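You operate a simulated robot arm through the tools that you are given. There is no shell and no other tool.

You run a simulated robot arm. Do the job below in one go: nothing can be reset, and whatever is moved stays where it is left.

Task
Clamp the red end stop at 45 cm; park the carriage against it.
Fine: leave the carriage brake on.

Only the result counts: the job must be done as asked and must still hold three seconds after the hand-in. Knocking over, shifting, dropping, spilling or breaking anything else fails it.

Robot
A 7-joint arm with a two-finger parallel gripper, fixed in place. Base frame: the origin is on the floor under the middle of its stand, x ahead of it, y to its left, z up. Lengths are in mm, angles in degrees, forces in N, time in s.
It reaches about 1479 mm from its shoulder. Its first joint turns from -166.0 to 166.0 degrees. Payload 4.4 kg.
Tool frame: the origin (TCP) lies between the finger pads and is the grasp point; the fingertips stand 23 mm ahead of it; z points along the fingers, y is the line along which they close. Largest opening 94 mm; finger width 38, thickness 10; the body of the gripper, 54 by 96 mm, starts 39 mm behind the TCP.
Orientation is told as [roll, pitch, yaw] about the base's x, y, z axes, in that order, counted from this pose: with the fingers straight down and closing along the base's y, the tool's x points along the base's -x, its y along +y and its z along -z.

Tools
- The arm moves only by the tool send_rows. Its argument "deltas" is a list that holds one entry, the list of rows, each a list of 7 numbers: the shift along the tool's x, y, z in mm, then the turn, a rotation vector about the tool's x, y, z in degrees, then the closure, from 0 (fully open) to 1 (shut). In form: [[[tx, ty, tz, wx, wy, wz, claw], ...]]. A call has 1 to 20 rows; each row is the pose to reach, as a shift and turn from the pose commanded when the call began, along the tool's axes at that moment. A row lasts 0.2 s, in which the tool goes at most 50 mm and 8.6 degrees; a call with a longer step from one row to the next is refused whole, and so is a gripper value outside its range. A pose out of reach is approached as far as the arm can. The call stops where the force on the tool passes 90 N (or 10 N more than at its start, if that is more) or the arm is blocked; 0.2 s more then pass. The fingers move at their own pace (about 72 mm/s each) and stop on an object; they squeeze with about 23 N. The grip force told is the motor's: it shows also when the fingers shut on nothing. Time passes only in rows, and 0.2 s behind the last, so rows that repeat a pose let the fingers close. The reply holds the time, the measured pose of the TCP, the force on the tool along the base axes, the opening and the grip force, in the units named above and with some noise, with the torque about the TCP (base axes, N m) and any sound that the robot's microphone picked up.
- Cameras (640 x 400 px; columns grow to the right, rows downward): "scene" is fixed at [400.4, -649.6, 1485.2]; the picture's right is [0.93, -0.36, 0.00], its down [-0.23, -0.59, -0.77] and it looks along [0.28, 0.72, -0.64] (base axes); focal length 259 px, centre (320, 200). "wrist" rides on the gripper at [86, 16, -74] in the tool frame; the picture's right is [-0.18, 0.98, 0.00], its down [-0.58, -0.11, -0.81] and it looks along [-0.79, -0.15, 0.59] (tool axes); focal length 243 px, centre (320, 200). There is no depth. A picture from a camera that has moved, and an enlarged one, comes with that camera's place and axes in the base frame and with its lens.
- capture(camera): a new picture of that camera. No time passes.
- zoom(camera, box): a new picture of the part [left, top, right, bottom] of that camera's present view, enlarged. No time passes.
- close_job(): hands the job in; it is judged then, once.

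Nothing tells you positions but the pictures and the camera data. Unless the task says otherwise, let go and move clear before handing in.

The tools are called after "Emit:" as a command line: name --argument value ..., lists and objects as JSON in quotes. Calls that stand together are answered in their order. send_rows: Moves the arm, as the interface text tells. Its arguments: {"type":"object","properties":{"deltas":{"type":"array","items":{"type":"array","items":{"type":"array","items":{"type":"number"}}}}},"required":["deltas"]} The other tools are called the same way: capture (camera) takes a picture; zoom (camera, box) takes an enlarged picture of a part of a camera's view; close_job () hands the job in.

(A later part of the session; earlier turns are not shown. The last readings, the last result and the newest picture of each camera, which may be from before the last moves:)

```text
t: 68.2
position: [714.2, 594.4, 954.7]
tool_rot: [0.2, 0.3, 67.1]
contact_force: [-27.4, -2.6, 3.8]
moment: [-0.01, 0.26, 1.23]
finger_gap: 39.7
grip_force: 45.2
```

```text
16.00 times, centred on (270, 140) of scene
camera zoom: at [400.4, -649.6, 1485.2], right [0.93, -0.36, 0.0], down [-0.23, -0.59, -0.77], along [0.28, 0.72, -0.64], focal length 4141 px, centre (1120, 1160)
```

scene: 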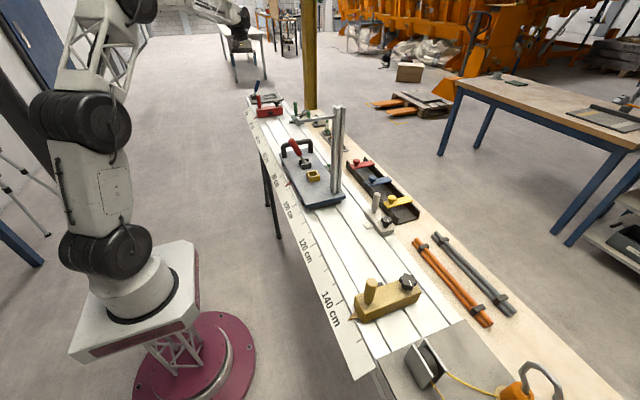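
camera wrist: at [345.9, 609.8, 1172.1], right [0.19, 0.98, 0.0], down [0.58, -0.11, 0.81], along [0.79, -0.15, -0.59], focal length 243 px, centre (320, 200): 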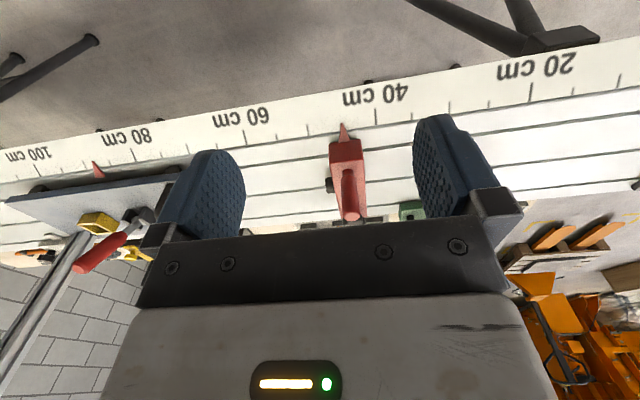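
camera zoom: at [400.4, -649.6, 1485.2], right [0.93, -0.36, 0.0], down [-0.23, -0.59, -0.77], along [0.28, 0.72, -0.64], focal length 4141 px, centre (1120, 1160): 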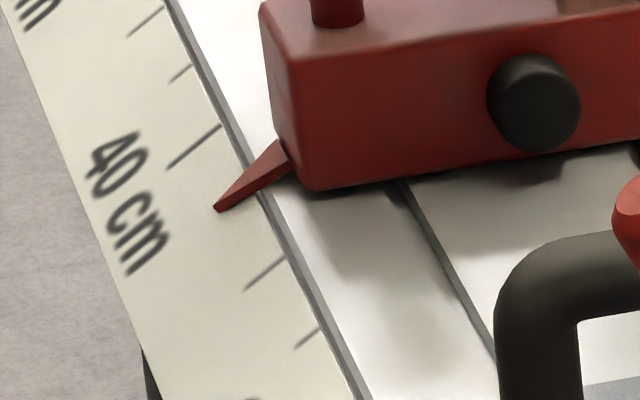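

Fully tight (1.2 N·m) and the stop position held. I'll release, rise and verify with the wrist camera.

Emit:
send_rows --deltas '[[[0, 0, 0, 0, 0, 0, 0.4], [0, 0, 0, 0, 0, 0, 0], [0, 0, 0, 0, 0, 0, 0], [0, 0, -40, 0, 0, 0, 0], [0, 0, -85, 0, 0, 0, 0], [0, 0, -130, 0, 0, 0, 0], [0, 0, -175, 0, 0, 0, 0]]]'

Emit:
send_rows --deltas '[[[13.2, 28.6, 3.3, 0, 0, 7.5, 0], [26.4, 57.2, 6.7, 0, 0, 15, 0], [39.7, 85.7, 10, 0, 0, 22.6, 0], [52.9, 114.3, 13.3, 0, 0, 30.2, 0], [66.1, 142.9, 16.7, 0, 0, 37.7, 0], [79.3, 171.5, 20, 0, 0, 45.3, 0], [92.6, 200, 23.3, 0, 0, 52.9, 0], [105.8, 228.6, 26.7, 0, 0, 60.4, 0], [119, 257.2, 30, 0, 0, 67, 0]]]'

Emit:
capture --camera "wrist"

Emit:
zoom --camera "wrist" --box '[334, 117, 354, 129.5]'

Emit:
zoom --camera "wrist" --box '[366, 108, 386, 120.5]'

Emit:
zoom --camera "wrist" --box '[298, 119, 318, 131.5]'

```text
t: 69.8
position: [715.5, 598.8, 1130.1]
tool_rot: [0.1, 0.2, 67.0]
contact_force: [-0.5, 0.5, 0.0]
moment: [-0.01, 0.01, 0.01]
finger_gap: 93.9
grip_force: 0.0
```

```text
t: 71.8
position: [430.6, 587.2, 1102.3]
tool_rot: [-0.1, 0.1, 0.0]
contact_force: [0.1, 0.3, -0.1]
moment: [0.0, 0.03, -0.01]
finger_gap: 94.1
grip_force: 0.1
```

```text
taken
camera wrist: at [343.5, 602.4, 1176.6], right [0.18, 0.98, 0.0], down [0.58, -0.11, 0.81], along [0.79, -0.15, -0.59], focal length 243 px, centre (320, 200)
```

wrist: 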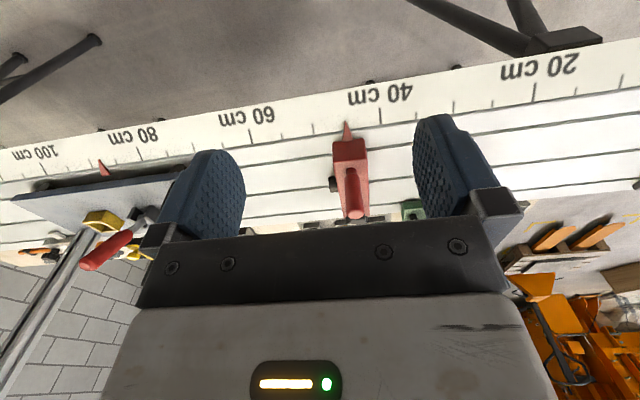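

```text
16.00 times, centred on (344, 123) of wrist
camera zoom: at [343.5, 602.4, 1176.6], right [0.18, 0.98, 0.0], down [0.58, -0.11, 0.81], along [0.79, -0.15, -0.59], focal length 3882 px, centre (-64, 1428)
```

zoom: 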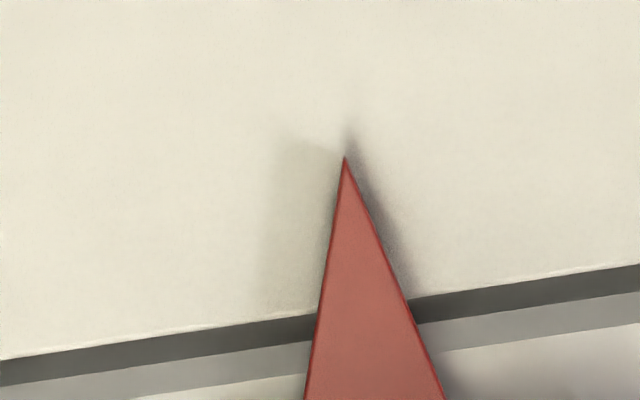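

```text
16.00 times, centred on (376, 114) of wrist
camera zoom: at [343.5, 602.4, 1176.6], right [0.18, 0.98, 0.0], down [0.58, -0.11, 0.81], along [0.79, -0.15, -0.59], focal length 3882 px, centre (-576, 1572)
```

zoom: 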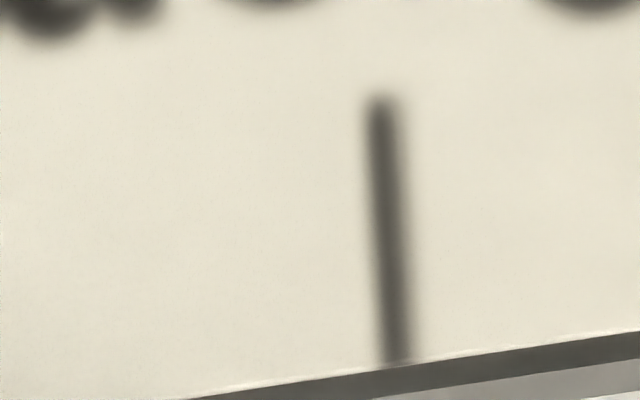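

```text
16.00 times, centred on (308, 125) of wrist
camera zoom: at [343.5, 602.4, 1176.6], right [0.18, 0.98, 0.0], down [0.58, -0.11, 0.81], along [0.79, -0.15, -0.59], focal length 3882 px, centre (512, 1396)
```

zoom: 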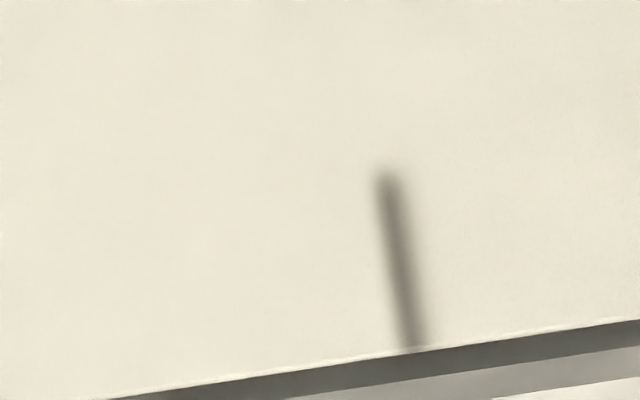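

The pointer is at 45.02 cm, the stop is clamped and the knob is tight. Now for the carriage: I'll move to get a good view of the brake lever, loop handle and lamp.

Emit:
send_rows --deltas '[[[4.3, -36.4, -18.4, 0, 0, 0, 0], [8.6, -72.9, -36.9, 0, 0, 0, 0], [12.9, -109.3, -55.3, 0, 0, 0, 0], [17.1, -145.7, -73.7, 0, 0, 0, 0], [21.4, -182.1, -92.1, 0, 0, 0, 0], [25.7, -218.6, -110.6, 0, 0, 0, 0], [30, -255, -129, 0, 0, 0, 0]]]'

Emit:
capture --camera "wrist"

Emit:
zoom --camera "wrist" --box '[235, 120, 425, 238]'

Emit:
zoom --camera "scene" --box '[275, 130, 355, 205]'

```text
t: 73.4
position: [402.2, 330.1, 1231.7]
tool_rot: [-0.2, 0.1, 0.1]
contact_force: [-0.4, 0.1, -0.6]
moment: [-0.02, 0.03, -0.04]
finger_gap: 94.0
grip_force: 0.1
```

```text
taken
camera wrist: at [315.9, 345.8, 1305.4], right [0.18, 0.98, 0.0], down [0.58, -0.11, 0.8], along [0.79, -0.15, -0.59], focal length 243 px, centre (320, 200)
```

wrist: 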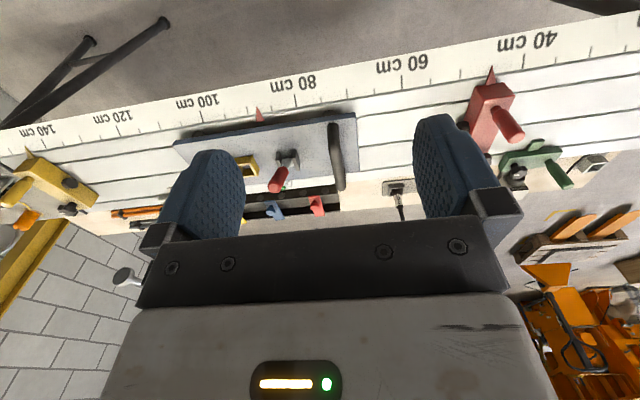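

```text
3.37 times, centred on (330, 179) of wrist
camera zoom: at [315.9, 345.8, 1305.4], right [0.18, 0.98, 0.0], down [0.58, -0.11, 0.8], along [0.79, -0.15, -0.59], focal length 817 px, centre (286, 271)
```

zoom: 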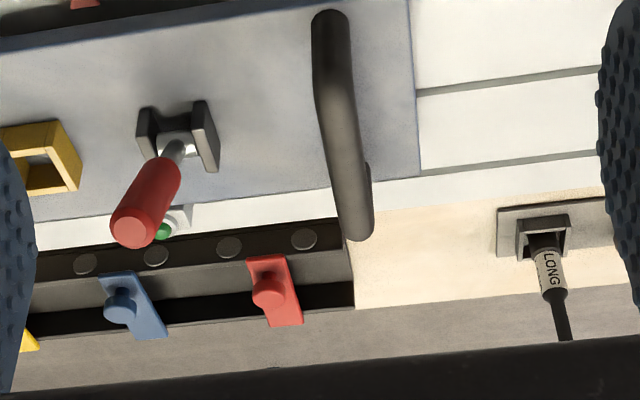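

```text
5.33 times, centred on (315, 168) of scene
camera zoom: at [400.4, -649.6, 1485.2], right [0.93, -0.36, 0.0], down [-0.23, -0.59, -0.77], along [0.28, 0.72, -0.64], focal length 1380 px, centre (347, 373)
```

zoom: 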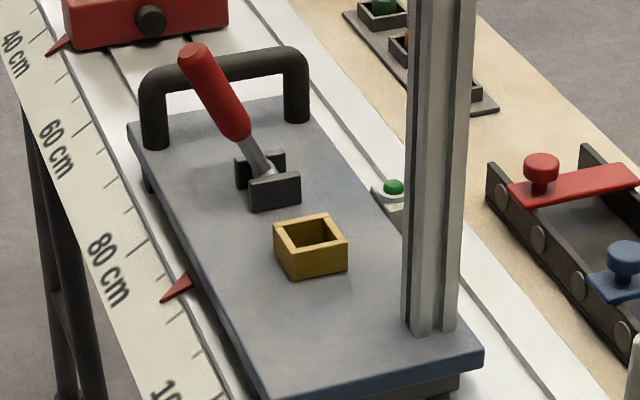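

The lever's pivot is at about (668, 210, 930), with its tip leaning toward the robot at (617, 211, 1046). The loop handle bar runs at y≈317, z≈970, x 610–731. I'll go above the bar, grip it and test whether the carriage is braked.

Emit:
send_rows --deltas '[[[-34, -1.6, 10, 0, 0, 0, 0], [-68, -3.2, 25, 0, 0, 0, 0], [-101, -4.9, 45, 0, 0, 0, 0], [-135, -6.5, 70, 0, 0, 0, 0], [-169, -8.1, 95, 0, 0, 0, 0], [-203, -9.8, 120, 0, 0, 0, 0], [-236, -11.4, 145, 0, 0, 0, 0], [-268, -13, 168, 0, 0, 0, 0]]]'

Emit:
capture --camera "wrist"

Emit:
zoom --camera "scene" --box '[265, 110, 355, 175]'

```text
t: 75.2
position: [670.4, 318.5, 1064.4]
tool_rot: [-0.1, 0.1, 0.1]
contact_force: [1.3, -0.1, 0.9]
moment: [-0.02, 0.02, -0.03]
finger_gap: 94.1
grip_force: 0.1
```

```text
taken
camera wrist: at [583.4, 334.4, 1138.0], right [0.18, 0.98, 0.0], down [0.58, -0.11, 0.8], along [0.79, -0.15, -0.59], focal length 243 px, centre (320, 200)
```

wrist: 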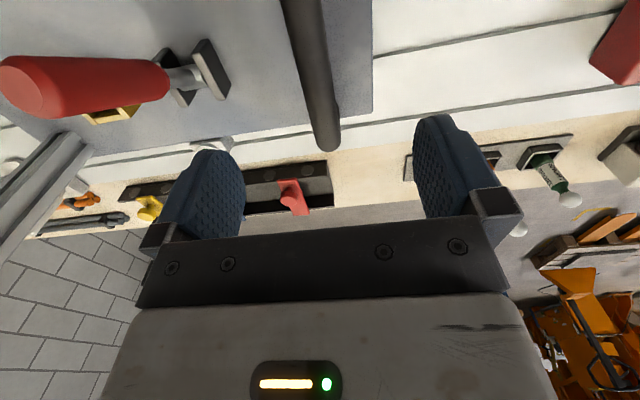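

```text
6.15 times, centred on (310, 142) of scene
camera zoom: at [400.4, -649.6, 1485.2], right [0.93, -0.36, 0.0], down [-0.23, -0.59, -0.77], along [0.28, 0.72, -0.64], focal length 1593 px, centre (382, 554)
```

zoom: 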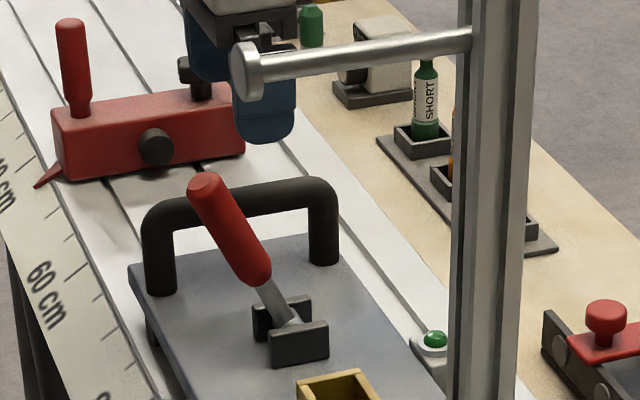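

The bar is centred between the fingers. I'll descend and close on it.

Emit:
send_rows --deltas '[[[0, -1, 40, 0, 0, 0, 0], [0, -1, 75, 0, 0, 0, 0], [0, -1, 93, 0, 0, 0, 0], [0, -1, 93, 0, 0, 0, 1], [0, -1, 93, 0, 0, 0, 1], [0, -1, 93, 0, 0, 0, 1], [0, -1, 93, 0, 0, 0, 1]]]'

Emit:
capture --camera "wrist"

```text
t: 76.8
position: [669.2, 316.7, 969.1]
tool_rot: [-0.1, 0.2, 0.2]
contact_force: [-0.6, -19.5, 2.0]
moment: [0.11, -0.2, -0.35]
finger_gap: 21.9
grip_force: 45.0
```

```text
taken
camera wrist: at [583.3, 332.4, 1043.2], right [0.18, 0.98, 0.0], down [0.58, -0.11, 0.8], along [0.79, -0.15, -0.59], focal length 243 px, centre (320, 200)
```

wrist: 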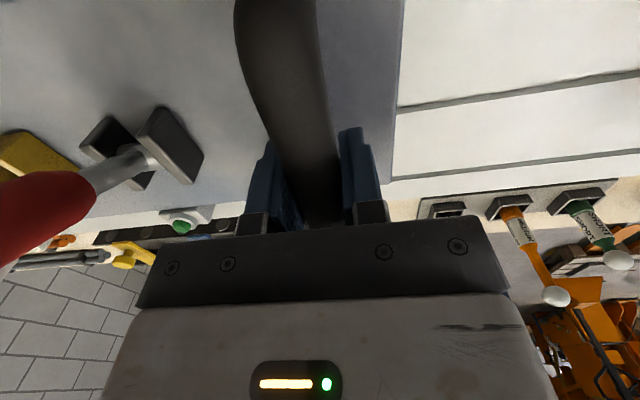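

The bar is gripped. I'll test the carriage with a small 3 mm push toward +y.

Emit:
send_rows --deltas '[[[0, 1, 0, 0, 0, 0, 1], [0, 2, 0, 0, 0, 0, 1], [0, 3, 0, 0, 0, 0, 1]]]'

```text
t: 77.7
position: [668.6, 316.9, 969.5]
tool_rot: [-0.2, 0.2, 0.1]
contact_force: [5.6, -28.9, 6.2]
moment: [0.01, 0.04, 0.04]
finger_gap: 21.5
grip_force: 45.2
stopped in row 3: the force on the tool passed its limit at 91 N (the readings are from after the stop); the commanded pose is now the measured one
```

The carriage is blocked at 91 N, so the brake is on with the lever leaning toward the robot. I'll let go, rise and move over the lever to swing it to the other side.

Emit:
send_rows --deltas '[[[0, 0, 0, 0, 0, 0, 0], [0, 0, 0, 0, 0, 0, 0], [0, 0, 0, 0, 0, 0, 0], [0, 0, -45, 0, 0, 0, 0], [0, 0, -90, 0, 0, 0, 0], [0, 0, -135, 0, 0, 0, 0], [0, 0, -165, 0, 0, 0, 0], [14, -36, -165, 0, 0, 0, 0], [28, -72, -165, 0, 0, 0, 0], [43, -106.4, -165, 0, 0, 0, 0]]]'

Emit:
capture --camera "wrist"

Emit:
zoom --camera "scene" --box '[265, 110, 355, 175]'

```text
t: 79.8
position: [625.9, 210.4, 1135.2]
tool_rot: [-0.3, 0.2, 0.0]
contact_force: [0.4, -0.9, 0.1]
moment: [0.01, 0.02, -0.02]
finger_gap: 94.2
grip_force: 0.0
```

```text
taken
camera wrist: at [539.6, 226.3, 1209.3], right [0.18, 0.98, 0.0], down [0.59, -0.11, 0.8], along [0.79, -0.15, -0.59], focal length 243 px, centre (320, 200)
```

wrist: 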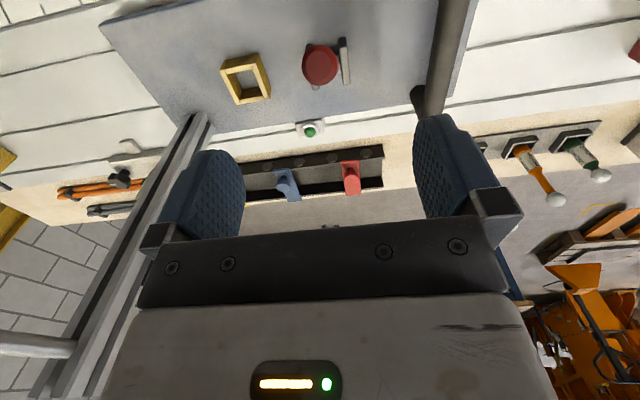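

```text
6.15 times, centred on (310, 142) of scene
camera zoom: at [400.4, -649.6, 1485.2], right [0.93, -0.36, 0.0], down [-0.23, -0.59, -0.77], along [0.28, 0.72, -0.64], focal length 1593 px, centre (382, 554)
```

zoom: 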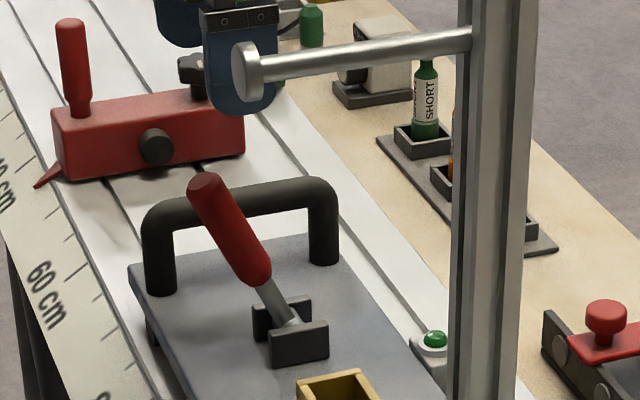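

The lever tip is just under the gripper. I'll descend around the lever handle and close.

Emit:
send_rows --deltas '[[[0, 1.5, 40, 0, 0, 0, 0], [0, 1.5, 75, 0, 0, 0, 0], [0, 1.5, 100, 0, 0, 0, 0], [0, 1.5, 110, 0, 0, 0, 0], [0, 1.5, 110, 0, 0, 0, 0.5], [0, 1.5, 110, 0, 0, 0, 0.5], [0, 1.5, 110, 0, 0, 0, 1], [0, 1.5, 110, 0, 0, 0, 1]]]'

Emit:
capture --camera "wrist"

Emit:
zoom --camera "scene" --box '[265, 110, 355, 175]'

```text
t: 81.7
position: [627.1, 209.6, 1027.1]
tool_rot: [-0.2, 0.2, 0.0]
contact_force: [1.4, -24.9, 1.0]
moment: [0.26, -0.15, 0.3]
finger_gap: 23.5
grip_force: 44.9
```

```text
taken
camera wrist: at [540.3, 227.8, 1100.9], right [0.18, 0.98, 0.0], down [0.58, -0.11, 0.8], along [0.79, -0.15, -0.59], focal length 243 px, centre (320, 200)
```

wrist: 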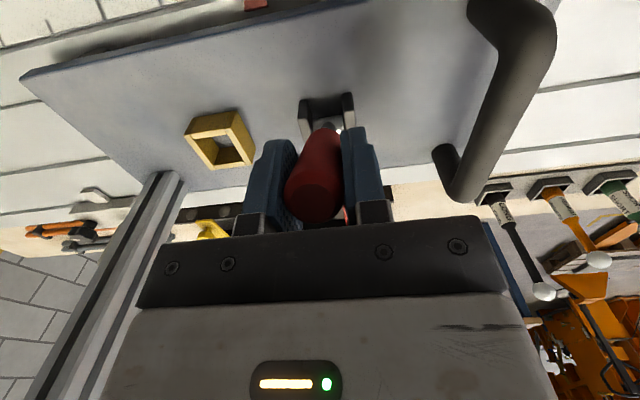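

```text
6.15 times, centred on (310, 142) of scene
camera zoom: at [400.4, -649.6, 1485.2], right [0.93, -0.36, 0.0], down [-0.23, -0.59, -0.77], along [0.28, 0.72, -0.64], focal length 1593 px, centre (382, 554)
```

zoom: 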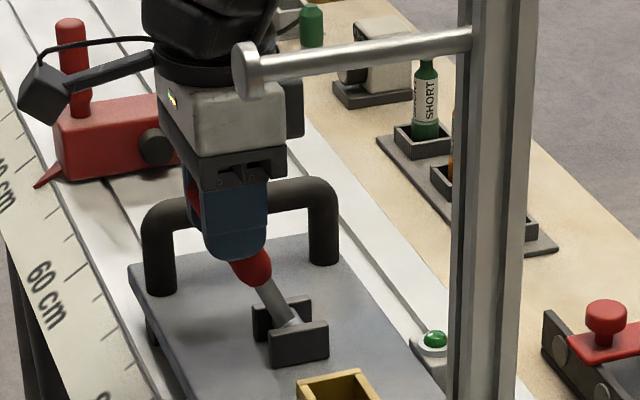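

The lever is gripped. I'll swing it along its arc toward +x, first to upright, while watching forces.

Emit:
send_rows --deltas '[[[0, -1, 0, 0, 0, 0, 1], [-4.6, -1, -1.9, 0, 0, 0, 1], [-9.3, -1, -3.5, 0, 0, 0, 1], [-14.6, -1, -5, 0, 0, 0, 1], [-19.9, -1, -6.3, 0, 0, 0, 1], [-25.3, -1, -7.3, 0, 0, 0, 1], [-30.7, -1, -8, 0, 0, 0, 1], [-36.2, -1, -8.4, 0, 0, 0, 1], [-41.7, -1, -8.6, 0, 0, 0, 1]]]'

Emit:
zoom --camera "scene" --box '[265, 110, 355, 175]'

```text
t: 83.7
position: [669.3, 212.4, 1032.9]
tool_rot: [-0.2, 0.2, 0.0]
contact_force: [-18.0, 3.4, 6.2]
moment: [0.61, 1.61, 0.2]
finger_gap: 23.6
grip_force: 44.8
```

```text
6.15 times, centred on (310, 142) of scene
camera zoom: at [400.4, -649.6, 1485.2], right [0.93, -0.36, 0.0], down [-0.23, -0.59, -0.77], along [0.28, 0.72, -0.64], focal length 1593 px, centre (382, 554)
```

zoom: 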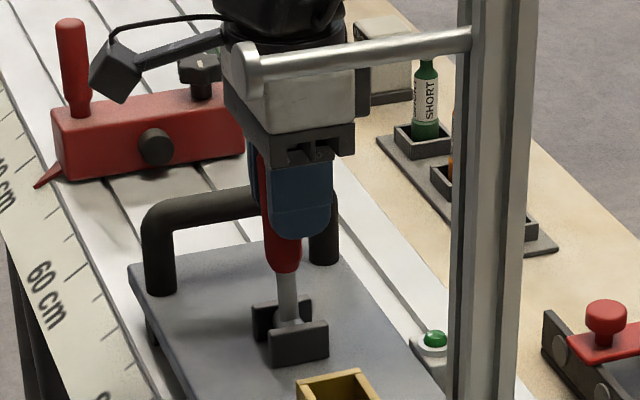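

The lever is upright with about 18 N resistance. I'll continue to the +x side.

Emit:
send_rows --deltas '[[[-5.5, 0, 0.1, 0, 0, 0, 1], [-11, 0, 0.6, 0, 0, 0, 1], [-16.4, 0, 1.3, 0, 0, 0, 1], [-21.8, 0, 2.3, 0, 0, 0, 1], [-27.2, 0, 3.6, 0, 0, 0, 1], [-32.4, 0, 5.1, 0, 0, 0, 1], [-37.5, 0, 6.9, 0, 0, 0, 1], [-41.7, 0, 8.6, 0, 0, 0, 1]]]'

Emit:
zoom --camera "scene" --box '[265, 110, 355, 175]'

```text
t: 85.5
position: [711.3, 211.8, 1024.1]
tool_rot: [-0.2, 0.2, 0.0]
contact_force: [-10.9, 3.6, 16.6]
moment: [0.62, 1.78, -0.05]
finger_gap: 23.9
grip_force: 45.3
```

```text
6.15 times, centred on (310, 142) of scene
camera zoom: at [400.4, -649.6, 1485.2], right [0.93, -0.36, 0.0], down [-0.23, -0.59, -0.77], along [0.28, 0.72, -0.64], focal length 1593 px, centre (382, 554)
```

zoom: 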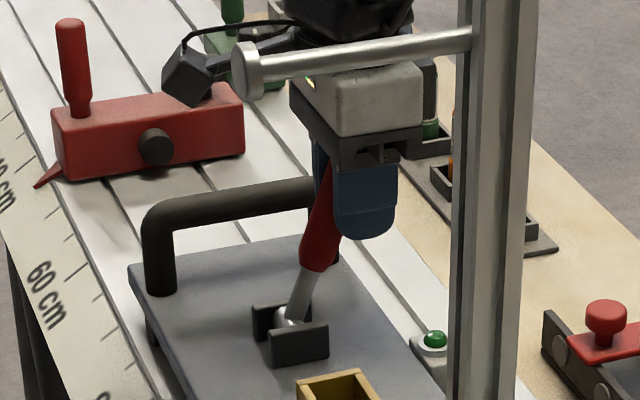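

The lever is about 23° to +x with no hard stop felt. I'll push on a few more degrees to find its end.

Emit:
send_rows --deltas '[[[-3.8, 0, 1.8, 0, 0, 0, 1], [-7.6, 0, 3.7, 0, 0, 0, 1], [-10.8, 0, 5.5, 0, 0, 0, 1]]]'

Emit:
zoom --camera "scene" --box '[265, 110, 355, 175]'

```text
t: 86.2
position: [720.1, 212.0, 1018.8]
tool_rot: [-0.1, 0.2, 0.0]
contact_force: [-60.1, 0.7, 50.4]
moment: [0.93, 0.42, -0.42]
finger_gap: 24.1
grip_force: 44.8
```

```text
6.15 times, centred on (310, 142) of scene
camera zoom: at [400.4, -649.6, 1485.2], right [0.93, -0.36, 0.0], down [-0.23, -0.59, -0.77], along [0.28, 0.72, -0.64], focal length 1593 px, centre (382, 554)
```

zoom: 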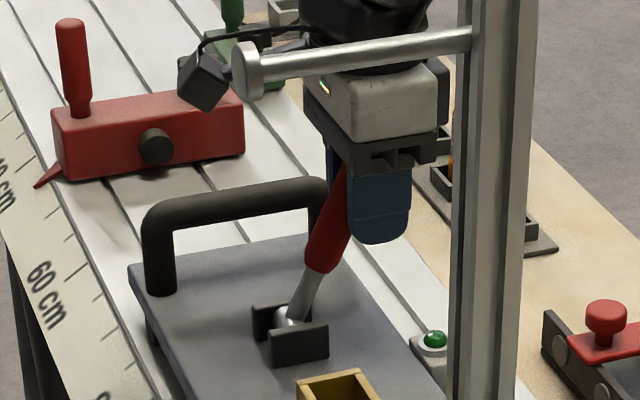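

It reached the end stop at about 25° to the +x side. I'll open, rise and return to the loop handle.

Emit:
send_rows --deltas '[[[0, 0, 0, 0, 0, 0, 0], [0, 0, 0, 0, 0, 0, 0], [0, 0, 0, 0, 0, 0, 0], [0, 0, -45, 0, 0, 0, 0], [0, 0, -90, 0, 0, 0, 0], [0, 0, -135, 0, 0, 0, 0], [17, 35, -135, 0, 0, 0, 0], [34, 70, -135, 0, 0, 0, 0], [51.2, 105.2, -135, 0, 0, 0, 0]]]'

Emit:
zoom --camera "scene" --box '[265, 110, 355, 175]'

Emit:
capture --camera "wrist"

```text
t: 88.2
position: [671.2, 318.7, 1152.9]
tool_rot: [-0.2, 0.2, 0.0]
contact_force: [0.1, 0.3, -0.4]
moment: [-0.01, 0.0, 0.0]
finger_gap: 94.0
grip_force: 0.1
```

```text
6.15 times, centred on (310, 142) of scene
camera zoom: at [400.4, -649.6, 1485.2], right [0.93, -0.36, 0.0], down [-0.23, -0.59, -0.77], along [0.28, 0.72, -0.64], focal length 1593 px, centre (382, 554)
```

zoom: 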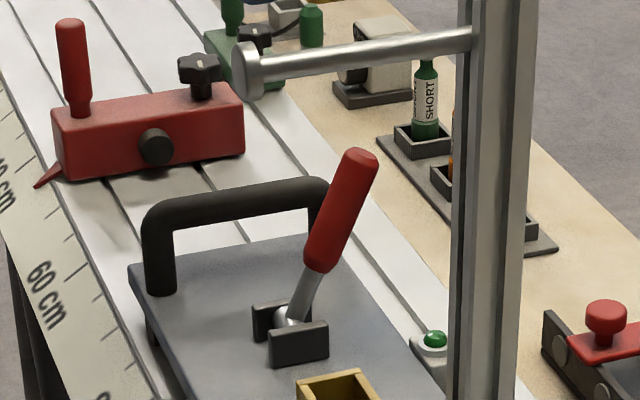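

```text
taken
camera wrist: at [584.4, 334.0, 1227.7], right [0.18, 0.98, 0.0], down [0.58, -0.11, 0.8], along [0.79, -0.15, -0.59], focal length 243 px, centre (320, 200)
```

wrist: 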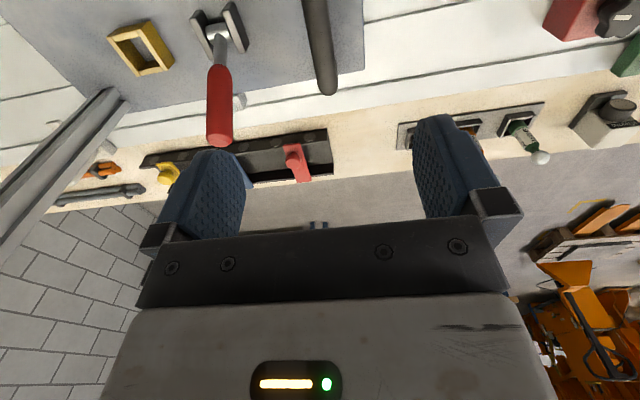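

The lever stays at the +x side, so the brake should be released. I'll descend onto the handle bar and grip it.

Emit:
send_rows --deltas '[[[0, 0, 45, 0, 0, 0, 0], [0, 0, 90, 0, 0, 0, 0], [0, 0, 135, 0, 0, 0, 0], [0, 0, 170, 0, 0, 0, 0], [0, 0, 185, 0, 0, 0, 0], [0, 0, 185, 0, 0, 0, 1], [0, 0, 185, 0, 0, 0, 1], [0, 0, 185, 0, 0, 0, 1], [0, 0, 185, 0, 0, 0, 1]]]'

Emit:
send_rows --deltas '[[[0, 2, 0, 0, 0, 0, 1], [0, 5, 0, 0, 0, 0, 1], [0, 8, 0, 0, 0, 0, 1]]]'

Emit:
zoom --camera "scene" --box '[255, 110, 365, 200]'

```text
t: 90.2
position: [668.3, 316.1, 969.3]
tool_rot: [-0.3, 0.3, -0.1]
contact_force: [1.0, 3.0, -1.9]
moment: [0.0, -0.19, -0.1]
finger_gap: 21.6
grip_force: 45.4
```

```text
t: 91.0
position: [669.6, 324.5, 968.6]
tool_rot: [-0.2, 0.4, 0.0]
contact_force: [-28.3, -3.7, 15.0]
moment: [-0.01, 0.19, 0.0]
finger_gap: 21.5
grip_force: 44.5
```

```text
4.44 times, centred on (310, 155) of scene
camera zoom: at [400.4, -649.6, 1485.2], right [0.93, -0.36, 0.0], down [-0.23, -0.59, -0.77], along [0.28, 0.72, -0.64], focal length 1150 px, centre (364, 400)
```

zoom: 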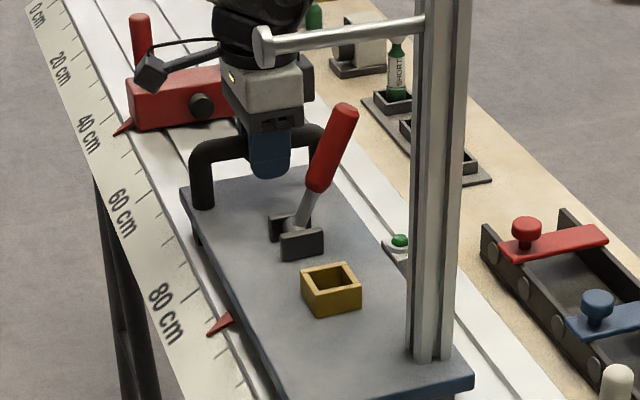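

The carriage rolls freely, so the brake is off. I'll move it toward the stop, about 150 mm first, then check.

Emit:
send_rows --deltas '[[[0, 8, 0, 0, 0, 0, 1], [0, 22, 0, 0, 0, 0, 1], [0, 40, 0, 0, 0, 0, 1], [0, 58, 0, 0, 0, 0, 1], [0, 76, 0, 0, 0, 0, 1], [0, 94, 0, 0, 0, 0, 1], [0, 112, 0, 0, 0, 0, 1], [0, 130, 0, 0, 0, 0, 1], [0, 142, 0, 0, 0, 0, 1], [0, 150, 0, 0, 0, 0, 1]]]'

Emit:
zoom --camera "scene" --box '[245, 100, 355, 180]'

Emit:
capture --camera "scene"

```text
t: 93.2
position: [669.3, 475.9, 968.2]
tool_rot: [-0.1, 0.1, -0.1]
contact_force: [32.6, -2.5, 3.8]
moment: [0.11, -0.58, 0.12]
finger_gap: 21.9
grip_force: 44.9
```

```text
5.00 times, centred on (300, 140) of scene
camera zoom: at [400.4, -649.6, 1485.2], right [0.93, -0.36, 0.0], down [-0.23, -0.59, -0.77], along [0.28, 0.72, -0.64], focal length 1294 px, centre (420, 500)
```

zoom: 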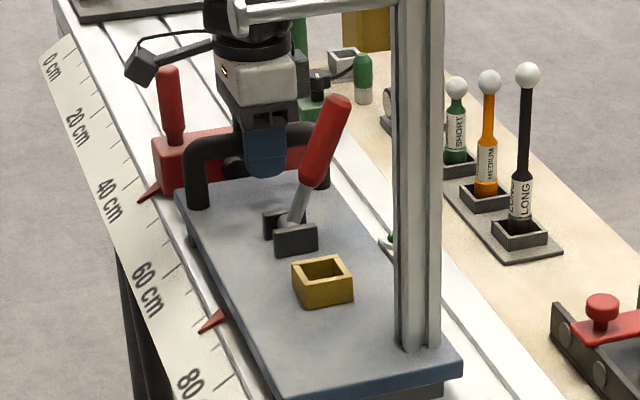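

```text
taken
```

scene: 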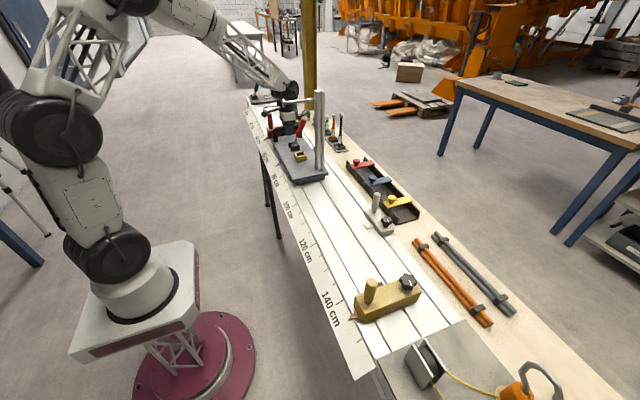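

The carriage is now around 72 cm and the path is clear. I'll creep closer, about 28 mm, then move in fine steps.

Emit:
send_rows --deltas '[[[0, 6, 0, 0, 0, 0, 1], [0, 12, 0, 0, 0, 0, 1], [0, 18, 0, 0, 0, 0, 1], [0, 24, 0, 0, 0, 0, 1]]]'

Emit:
zoom --camera "scene" --box '[255, 115, 315, 155]'

Emit:
capture --camera "wrist"

```text
t: 94.2
position: [669.3, 499.5, 968.6]
tool_rot: [-0.1, 0.3, 0.0]
contact_force: [-0.7, -3.1, 29.3]
moment: [0.0, 0.69, 0.06]
finger_gap: 21.5
grip_force: 44.4
```

```text
10.00 times, centred on (285, 135) of scene
camera zoom: at [400.4, -649.6, 1485.2], right [0.93, -0.36, 0.0], down [-0.23, -0.59, -0.77], along [0.28, 0.72, -0.64], focal length 2588 px, centre (670, 850)
```

zoom: 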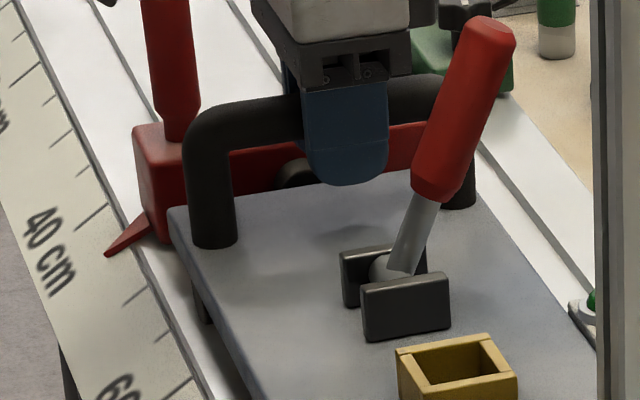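

```text
taken
camera wrist: at [582.7, 515.6, 1043.0], right [0.18, 0.98, 0.0], down [0.58, -0.11, 0.8], along [0.79, -0.15, -0.59], focal length 243 px, centre (320, 200)
```

wrist: 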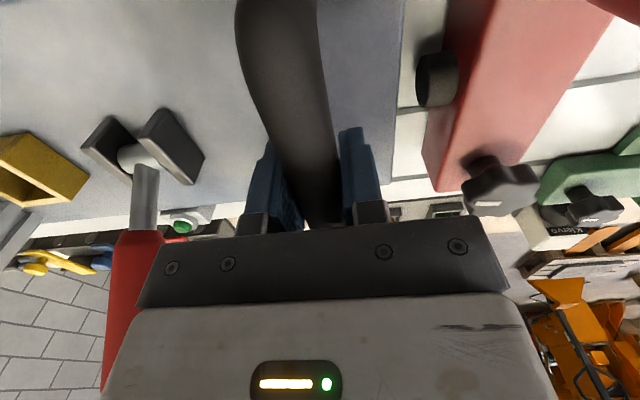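

A gap of about 12 mm remains to the bumper. I'll creep in small steps.

Emit:
send_rows --deltas '[[[0, 2, 0, 0, 0, 0, 1], [0, 4, 0, 0, 0, 0, 1], [0, 6, 0, 0, 0, 0, 1], [0, 8, 0, 0, 0, 0, 1]]]'

Emit:
zoom --camera "wrist" --box '[370, 20, 490, 140]'

```text
t: 95.2
position: [668.7, 506.2, 970.0]
tool_rot: [-0.2, 0.2, 0.0]
contact_force: [-30.8, -1.7, 40.4]
moment: [0.04, -0.57, -0.16]
finger_gap: 22.1
grip_force: 45.2
```

```text
3.33 times, centred on (430, 80) of wrist
camera zoom: at [582.7, 523.3, 1043.0], right [0.18, 0.98, 0.0], down [0.58, -0.11, 0.8], along [0.79, -0.15, -0.59], focal length 809 px, centre (-47, 600)
```

zoom: 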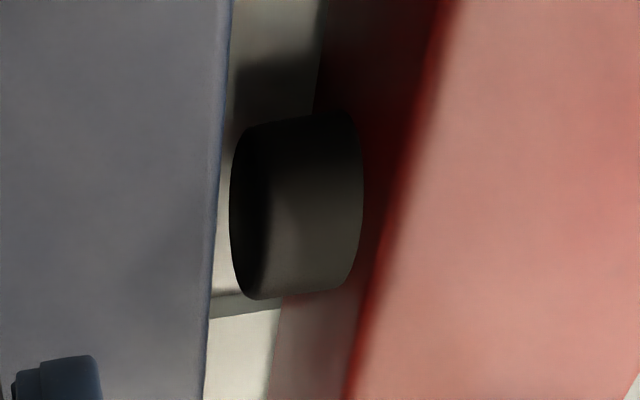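

About 4 mm of gap remains. I'll continue in 1 mm steps, relieving z slightly.

Emit:
send_rows --deltas '[[[0, 1, -1, 0, 0, 0, 1], [0, 2, -1, 0, 0, 0, 1], [0, 3, -1, 0, 0, 0, 1]]]'

Emit:
zoom --camera "wrist" --box '[370, 20, 490, 140]'

```text
t: 96.0
position: [668.5, 509.5, 969.6]
tool_rot: [-0.2, 0.1, 0.1]
contact_force: [-25.4, -3.1, 28.5]
moment: [-0.06, 0.73, -0.04]
finger_gap: 21.8
grip_force: 44.6
```

```text
3.33 times, centred on (430, 80) of wrist
camera zoom: at [582.8, 525.9, 1042.9], right [0.18, 0.98, 0.0], down [0.58, -0.11, 0.8], along [0.79, -0.15, -0.59], focal length 809 px, centre (-47, 600)
```

zoom: 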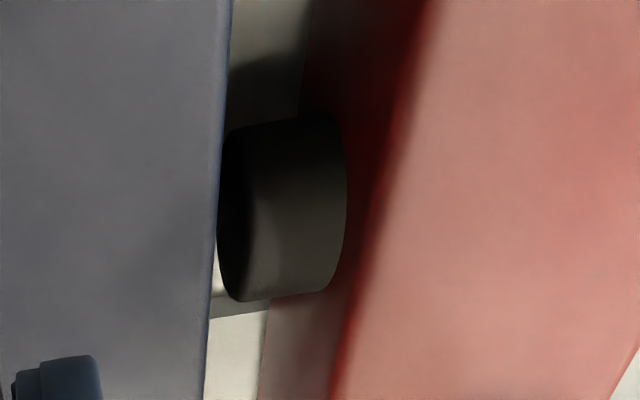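

Nearly touching. I'll continue in 1 mm steps, watching Fy.

Emit:
send_rows --deltas '[[[0, 1, 0, 0, 0, 0, 1], [0, 2, 0, 0, 0, 0, 1]]]'

Emit:
zoom --camera "wrist" --box '[370, 20, 490, 140]'

```text
t: 96.7
position: [669.3, 512.0, 968.7]
tool_rot: [-0.2, 0.2, 0.0]
contact_force: [-14.3, -2.4, 26.1]
moment: [-0.05, 0.34, -0.09]
finger_gap: 21.7
grip_force: 45.0
```

```text
3.33 times, centred on (430, 80) of wrist
camera zoom: at [582.7, 528.1, 1042.8], right [0.18, 0.98, 0.0], down [0.58, -0.11, 0.8], along [0.79, -0.15, -0.59], focal length 809 px, centre (-47, 600)
```

zoom: 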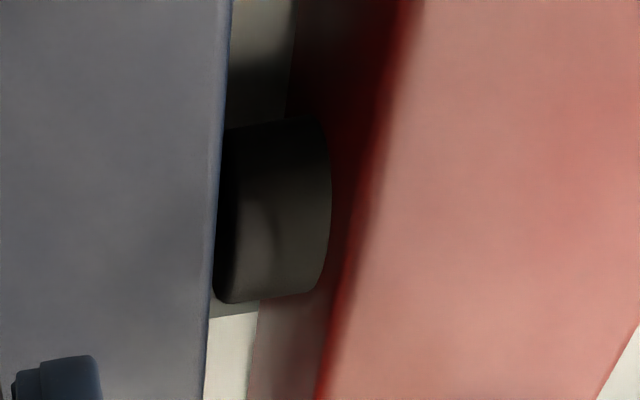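

Emit:
send_rows --deltas '[[[0, 1, 0, 0, 0, 0, 1], [0, 2, 0, 0, 0, 0, 1]]]'

Emit:
zoom --camera "wrist" --box '[370, 20, 490, 140]'

```text
t: 97.2
position: [669.4, 514.5, 969.3]
tool_rot: [-0.3, 0.1, 0.0]
contact_force: [-11.1, -5.5, 23.3]
moment: [0.04, -0.79, -0.02]
finger_gap: 21.7
grip_force: 45.3
```

```text
3.33 times, centred on (430, 80) of wrist
camera zoom: at [582.8, 530.4, 1042.9], right [0.18, 0.98, 0.0], down [0.58, -0.11, 0.8], along [0.79, -0.15, -0.59], focal length 809 px, centre (-47, 600)
```

zoom: 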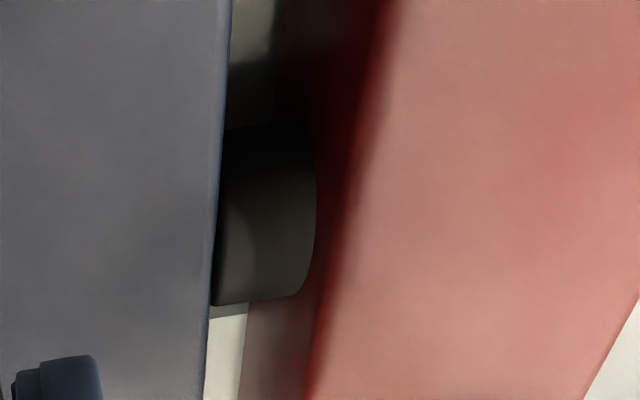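

Emit:
send_rows --deltas '[[[0, 1, 0, 0, 0, 0, 1], [0, 2, 0, 0, 0, 0, 1]]]'

Emit:
zoom --camera "wrist" --box '[370, 20, 490, 140]'

Emit:
zoom --camera "scene" --box '[255, 115, 315, 155]'

```text
t: 97.8
position: [670.1, 515.4, 968.9]
tool_rot: [-0.3, 0.3, 0.0]
contact_force: [-20.9, -56.9, 30.5]
moment: [0.18, -0.15, 0.24]
finger_gap: 21.6
grip_force: 45.4
```

```text
3.33 times, centred on (430, 80) of wrist
camera zoom: at [582.9, 530.7, 1043.0], right [0.18, 0.98, -0.01], down [0.59, -0.1, 0.8], along [0.79, -0.15, -0.6], focal length 809 px, centre (-47, 600)
```

zoom: 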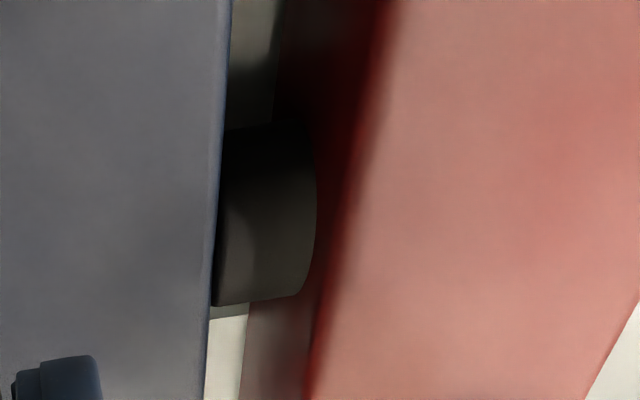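

```text
10.00 times, centred on (285, 135) of scene
camera zoom: at [400.4, -649.6, 1485.2], right [0.93, -0.36, 0.0], down [-0.23, -0.59, -0.77], along [0.28, 0.72, -0.64], focal length 2588 px, centre (670, 850)
```

zoom: 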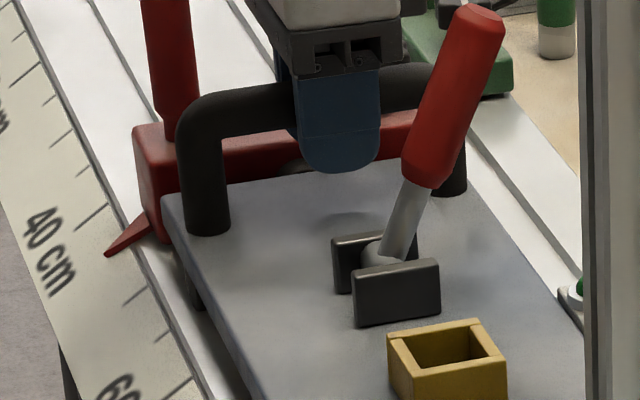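

Contact: Fy jumped to −57 N and the carriage stopped moving while the stop pointer hasn't budged. I'll ease the push slightly, release the bar and check the carriage stays against the bumper.

Emit:
send_rows --deltas '[[[0, -0.8, 0, 0, 0, 0, 1], [0, -0.8, 0, 0, 0, 0, 1]]]'

```text
t: 98.5
position: [669.5, 514.0, 968.6]
tool_rot: [-0.2, 0.3, 0.1]
contact_force: [-17.4, -63.0, 23.7]
moment: [0.24, 0.22, -0.07]
finger_gap: 21.7
grip_force: 45.2
```

Emit:
send_rows --deltas '[[[0, -0.8, 0, 0, 0, 0, 1], [0, -0.8, 0, 0, 0, 0, 1]]]'

```text
t: 99.0
position: [668.5, 514.8, 969.2]
tool_rot: [-0.3, 0.2, 0.0]
contact_force: [-11.0, -51.2, 18.2]
moment: [0.3, -0.03, -0.15]
finger_gap: 21.6
grip_force: 44.6
```

Emit:
send_rows --deltas '[[[0, -0.8, 0, 0, 0, 0, 1], [0, -0.8, 0, 0, 0, 0, 1]]]'

```text
t: 99.7
position: [668.8, 514.8, 968.1]
tool_rot: [-0.1, 0.2, 0.1]
contact_force: [-2.0, -21.1, 5.7]
moment: [0.19, -0.2, -0.21]
finger_gap: 21.8
grip_force: 44.9
```

The push is down to −21 N. I'll open and rise, then check the contact and the lever position.

Emit:
send_rows --deltas '[[[0, 0, 0, 0, 0, 0, 0], [0, 0, 0, 0, 0, 0, 0], [0, 0, 0, 0, 0, 0, 0], [0, 0, -45, 0, 0, 0, 0], [0, 0, -90, 0, 0, 0, 0], [0, 0, -135, 0, 0, 0, 0], [0, 0, -185, 0, 0, 0, 0]]]'

Emit:
capture --camera "wrist"

Emit:
zoom --camera "scene" --box '[255, 115, 315, 155]'

```text
t: 101.2
position: [669.1, 512.5, 1153.3]
tool_rot: [-0.3, 0.3, 0.1]
contact_force: [0.6, -0.2, 0.1]
moment: [0.01, 0.01, 0.01]
finger_gap: 94.0
grip_force: 0.0
```

```text
taken
camera wrist: at [582.5, 529.7, 1227.4], right [0.18, 0.98, -0.01], down [0.59, -0.1, 0.8], along [0.79, -0.15, -0.6], focal length 243 px, centre (320, 200)
```

wrist: 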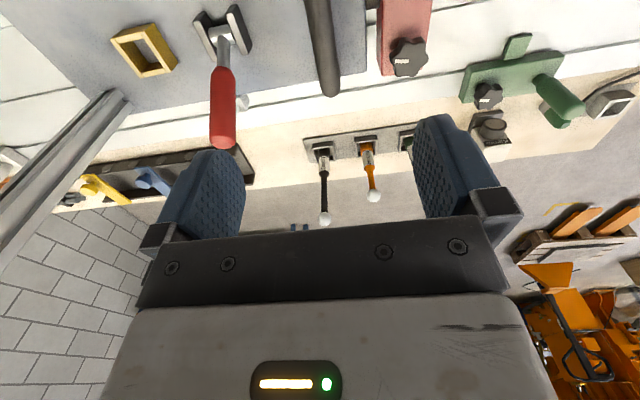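

```text
10.00 times, centred on (285, 135) of scene
camera zoom: at [400.4, -649.6, 1485.2], right [0.93, -0.36, 0.0], down [-0.23, -0.59, -0.77], along [0.28, 0.72, -0.64], focal length 2588 px, centre (670, 850)
```

zoom: 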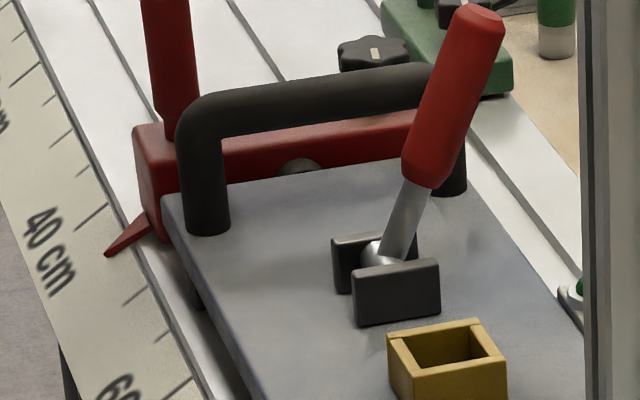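

The carriage remains against the bumper and the pointer is still at 45. Now I'll move above the lever, biased about 1 mm toward the stop so closing can't pull the carriage away, and check clearance to the overhead arm.

Emit:
send_rows --deltas '[[[-14, -35, 0, 0, 0, 0, 0], [-28, -70, 0, 0, 0, 0, 0], [-41.4, -103.8, 0, 0, 0, 0, 0]]]'

Emit:
capture --camera "scene"

Emit:
capture --camera "wrist"

Emit:
zoom --camera "scene" --box '[245, 70, 365, 160]'

```text
t: 102.0
position: [709.3, 410.2, 1152.7]
tool_rot: [-0.2, 0.3, 0.0]
contact_force: [0.7, -0.2, -0.2]
moment: [0.01, 0.03, 0.01]
finger_gap: 93.9
grip_force: 0.0
```

```text
taken
```

scene: 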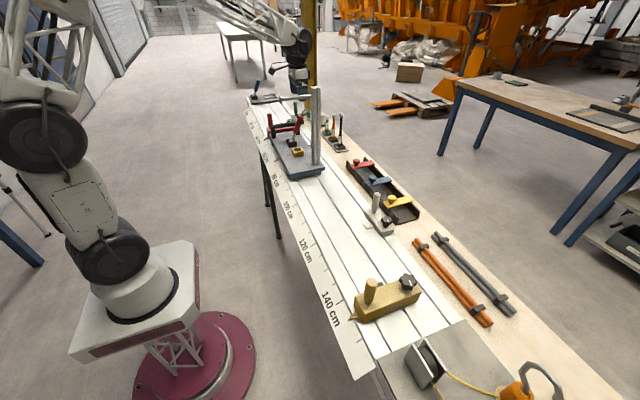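

```text
taken
camera wrist: at [623.9, 426.0, 1226.9], right [0.18, 0.98, 0.0], down [0.58, -0.11, 0.8], along [0.79, -0.15, -0.59], focal length 243 px, centre (320, 200)
```

wrist: 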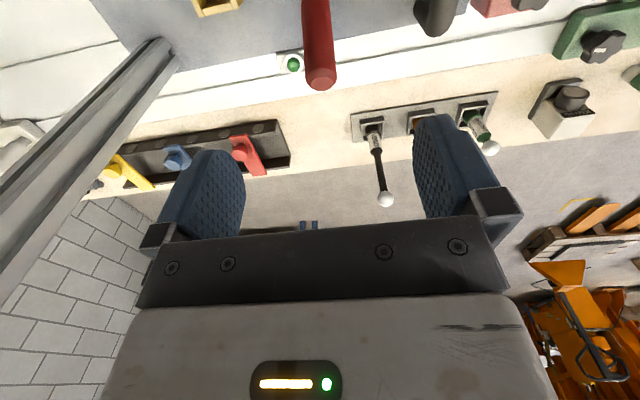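

```text
4.44 times, centred on (305, 115) of scene
camera zoom: at [400.4, -649.6, 1485.2], right [0.93, -0.36, 0.0], down [-0.23, -0.59, -0.77], along [0.28, 0.72, -0.64], focal length 1150 px, centre (387, 578)
```

zoom: 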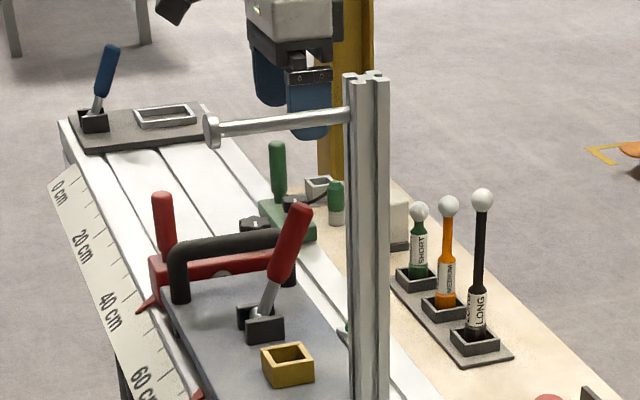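

The lever tip is centred below and clearances look fine. I'll descend, staying slightly biased toward the stop, and close on the lever.

Emit:
send_rows --deltas '[[[0, -0.2, 40, 0, 0, 0, 0], [0, -0.2, 80, 0, 0, 0, 0], [0, -0.2, 115, 0, 0, 0, 0], [0, -0.2, 129, 0, 0, 0, 0], [0, -0.2, 129, 0, 0, 0, 0.55], [0, -0.2, 129, 0, 0, 0, 0.55], [0, -0.2, 129, 0, 0, 0, 0.55]]]'

Emit:
capture --camera "wrist"

Emit:
zoom --camera "wrist" --box '[220, 60, 420, 240]'

```text
t: 103.7
position: [710.3, 410.4, 1024.1]
tool_rot: [-0.2, 0.3, 0.0]
contact_force: [-0.1, -0.4, 0.0]
moment: [-0.03, 0.02, -0.03]
finger_gap: 42.3
grip_force: 0.0
```

```text
taken
camera wrist: at [623.8, 426.0, 1099.0], right [0.18, 0.98, 0.0], down [0.58, -0.11, 0.8], along [0.79, -0.15, -0.59], focal length 243 px, centre (320, 200)
```

wrist: 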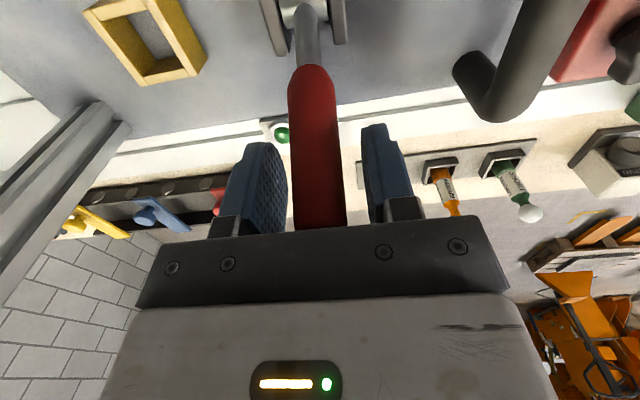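

```text
2.22 times, centred on (320, 150) of wrist
camera zoom: at [623.8, 426.0, 1099.0], right [0.18, 0.98, 0.0], down [0.58, -0.11, 0.8], along [0.79, -0.15, -0.59], focal length 539 px, centre (320, 311)
```

zoom: 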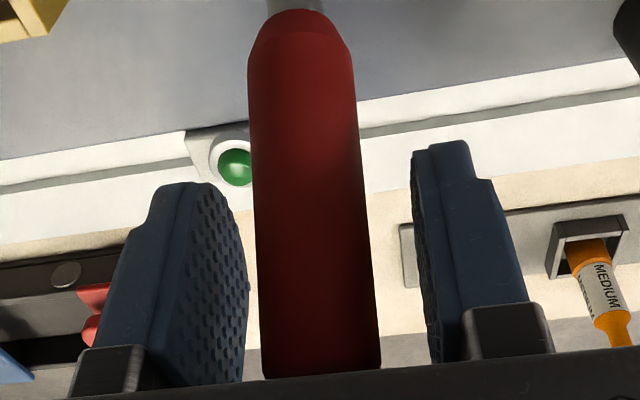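

The lever sits about 1.9 mm to the −y side of the finger centre. I'll shift by −0.9 mm, keeping about 1 mm bias toward the stop, and close.

Emit:
send_rows --deltas '[[[0, -0.9, 0, 0, 0, 0, 0.55], [0, -0.9, 0, 0, 0, 0, 0.7], [0, -0.9, 0, 0, 0, 0, 1], [0, -0.9, 0, 0, 0, 0, 1], [0, -0.9, 0, 0, 0, 0, 1]]]'

Emit:
zoom --camera "scene" --box '[255, 115, 315, 155]'

```text
t: 104.8
position: [709.8, 409.4, 1024.6]
tool_rot: [-0.2, 0.2, 0.0]
contact_force: [0.2, 0.3, 0.1]
moment: [0.52, -0.04, -0.23]
finger_gap: 23.9
grip_force: 44.7
```

```text
10.00 times, centred on (285, 135) of scene
camera zoom: at [400.4, -649.6, 1485.2], right [0.93, -0.36, 0.0], down [-0.23, -0.59, -0.77], along [0.28, 0.72, -0.64], focal length 2588 px, centre (670, 850)
```

zoom: 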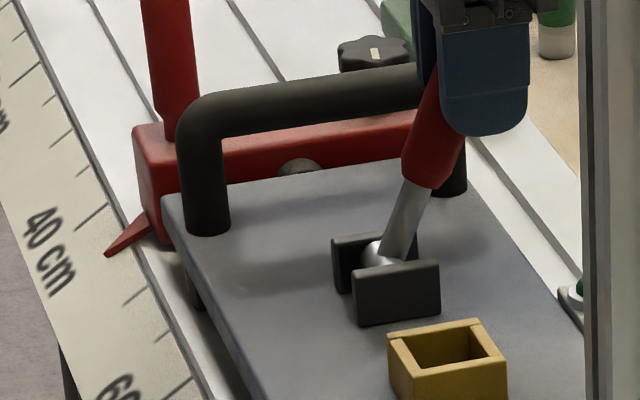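

Fy≈0, so the position is balanced. I'll add a light push toward the stop (about 1 mm in +y) to confirm contact before swinging the lever.

Emit:
send_rows --deltas '[[[0, 0.6, 0, 0, 0, 0, 1], [0, 1.0, 0, 0, 0, 0, 1]]]'

```text
t: 105.5
position: [710.7, 409.8, 1024.5]
tool_rot: [-0.2, 0.3, 0.0]
contact_force: [-6.9, -11.6, 3.3]
moment: [0.53, 0.3, -0.21]
finger_gap: 23.7
grip_force: 45.5
```

Emit:
send_rows --deltas '[[[0, 0.5, 0, 0, 0, 0, 1], [0, 0.8, 0, 0, 0, 0, 1]]]'

```text
t: 106.0
position: [711.4, 409.7, 1025.0]
tool_rot: [-0.2, 0.4, 0.0]
contact_force: [-29.4, -42.2, 10.1]
moment: [0.5, 1.33, -0.08]
finger_gap: 23.9
grip_force: 45.2
```

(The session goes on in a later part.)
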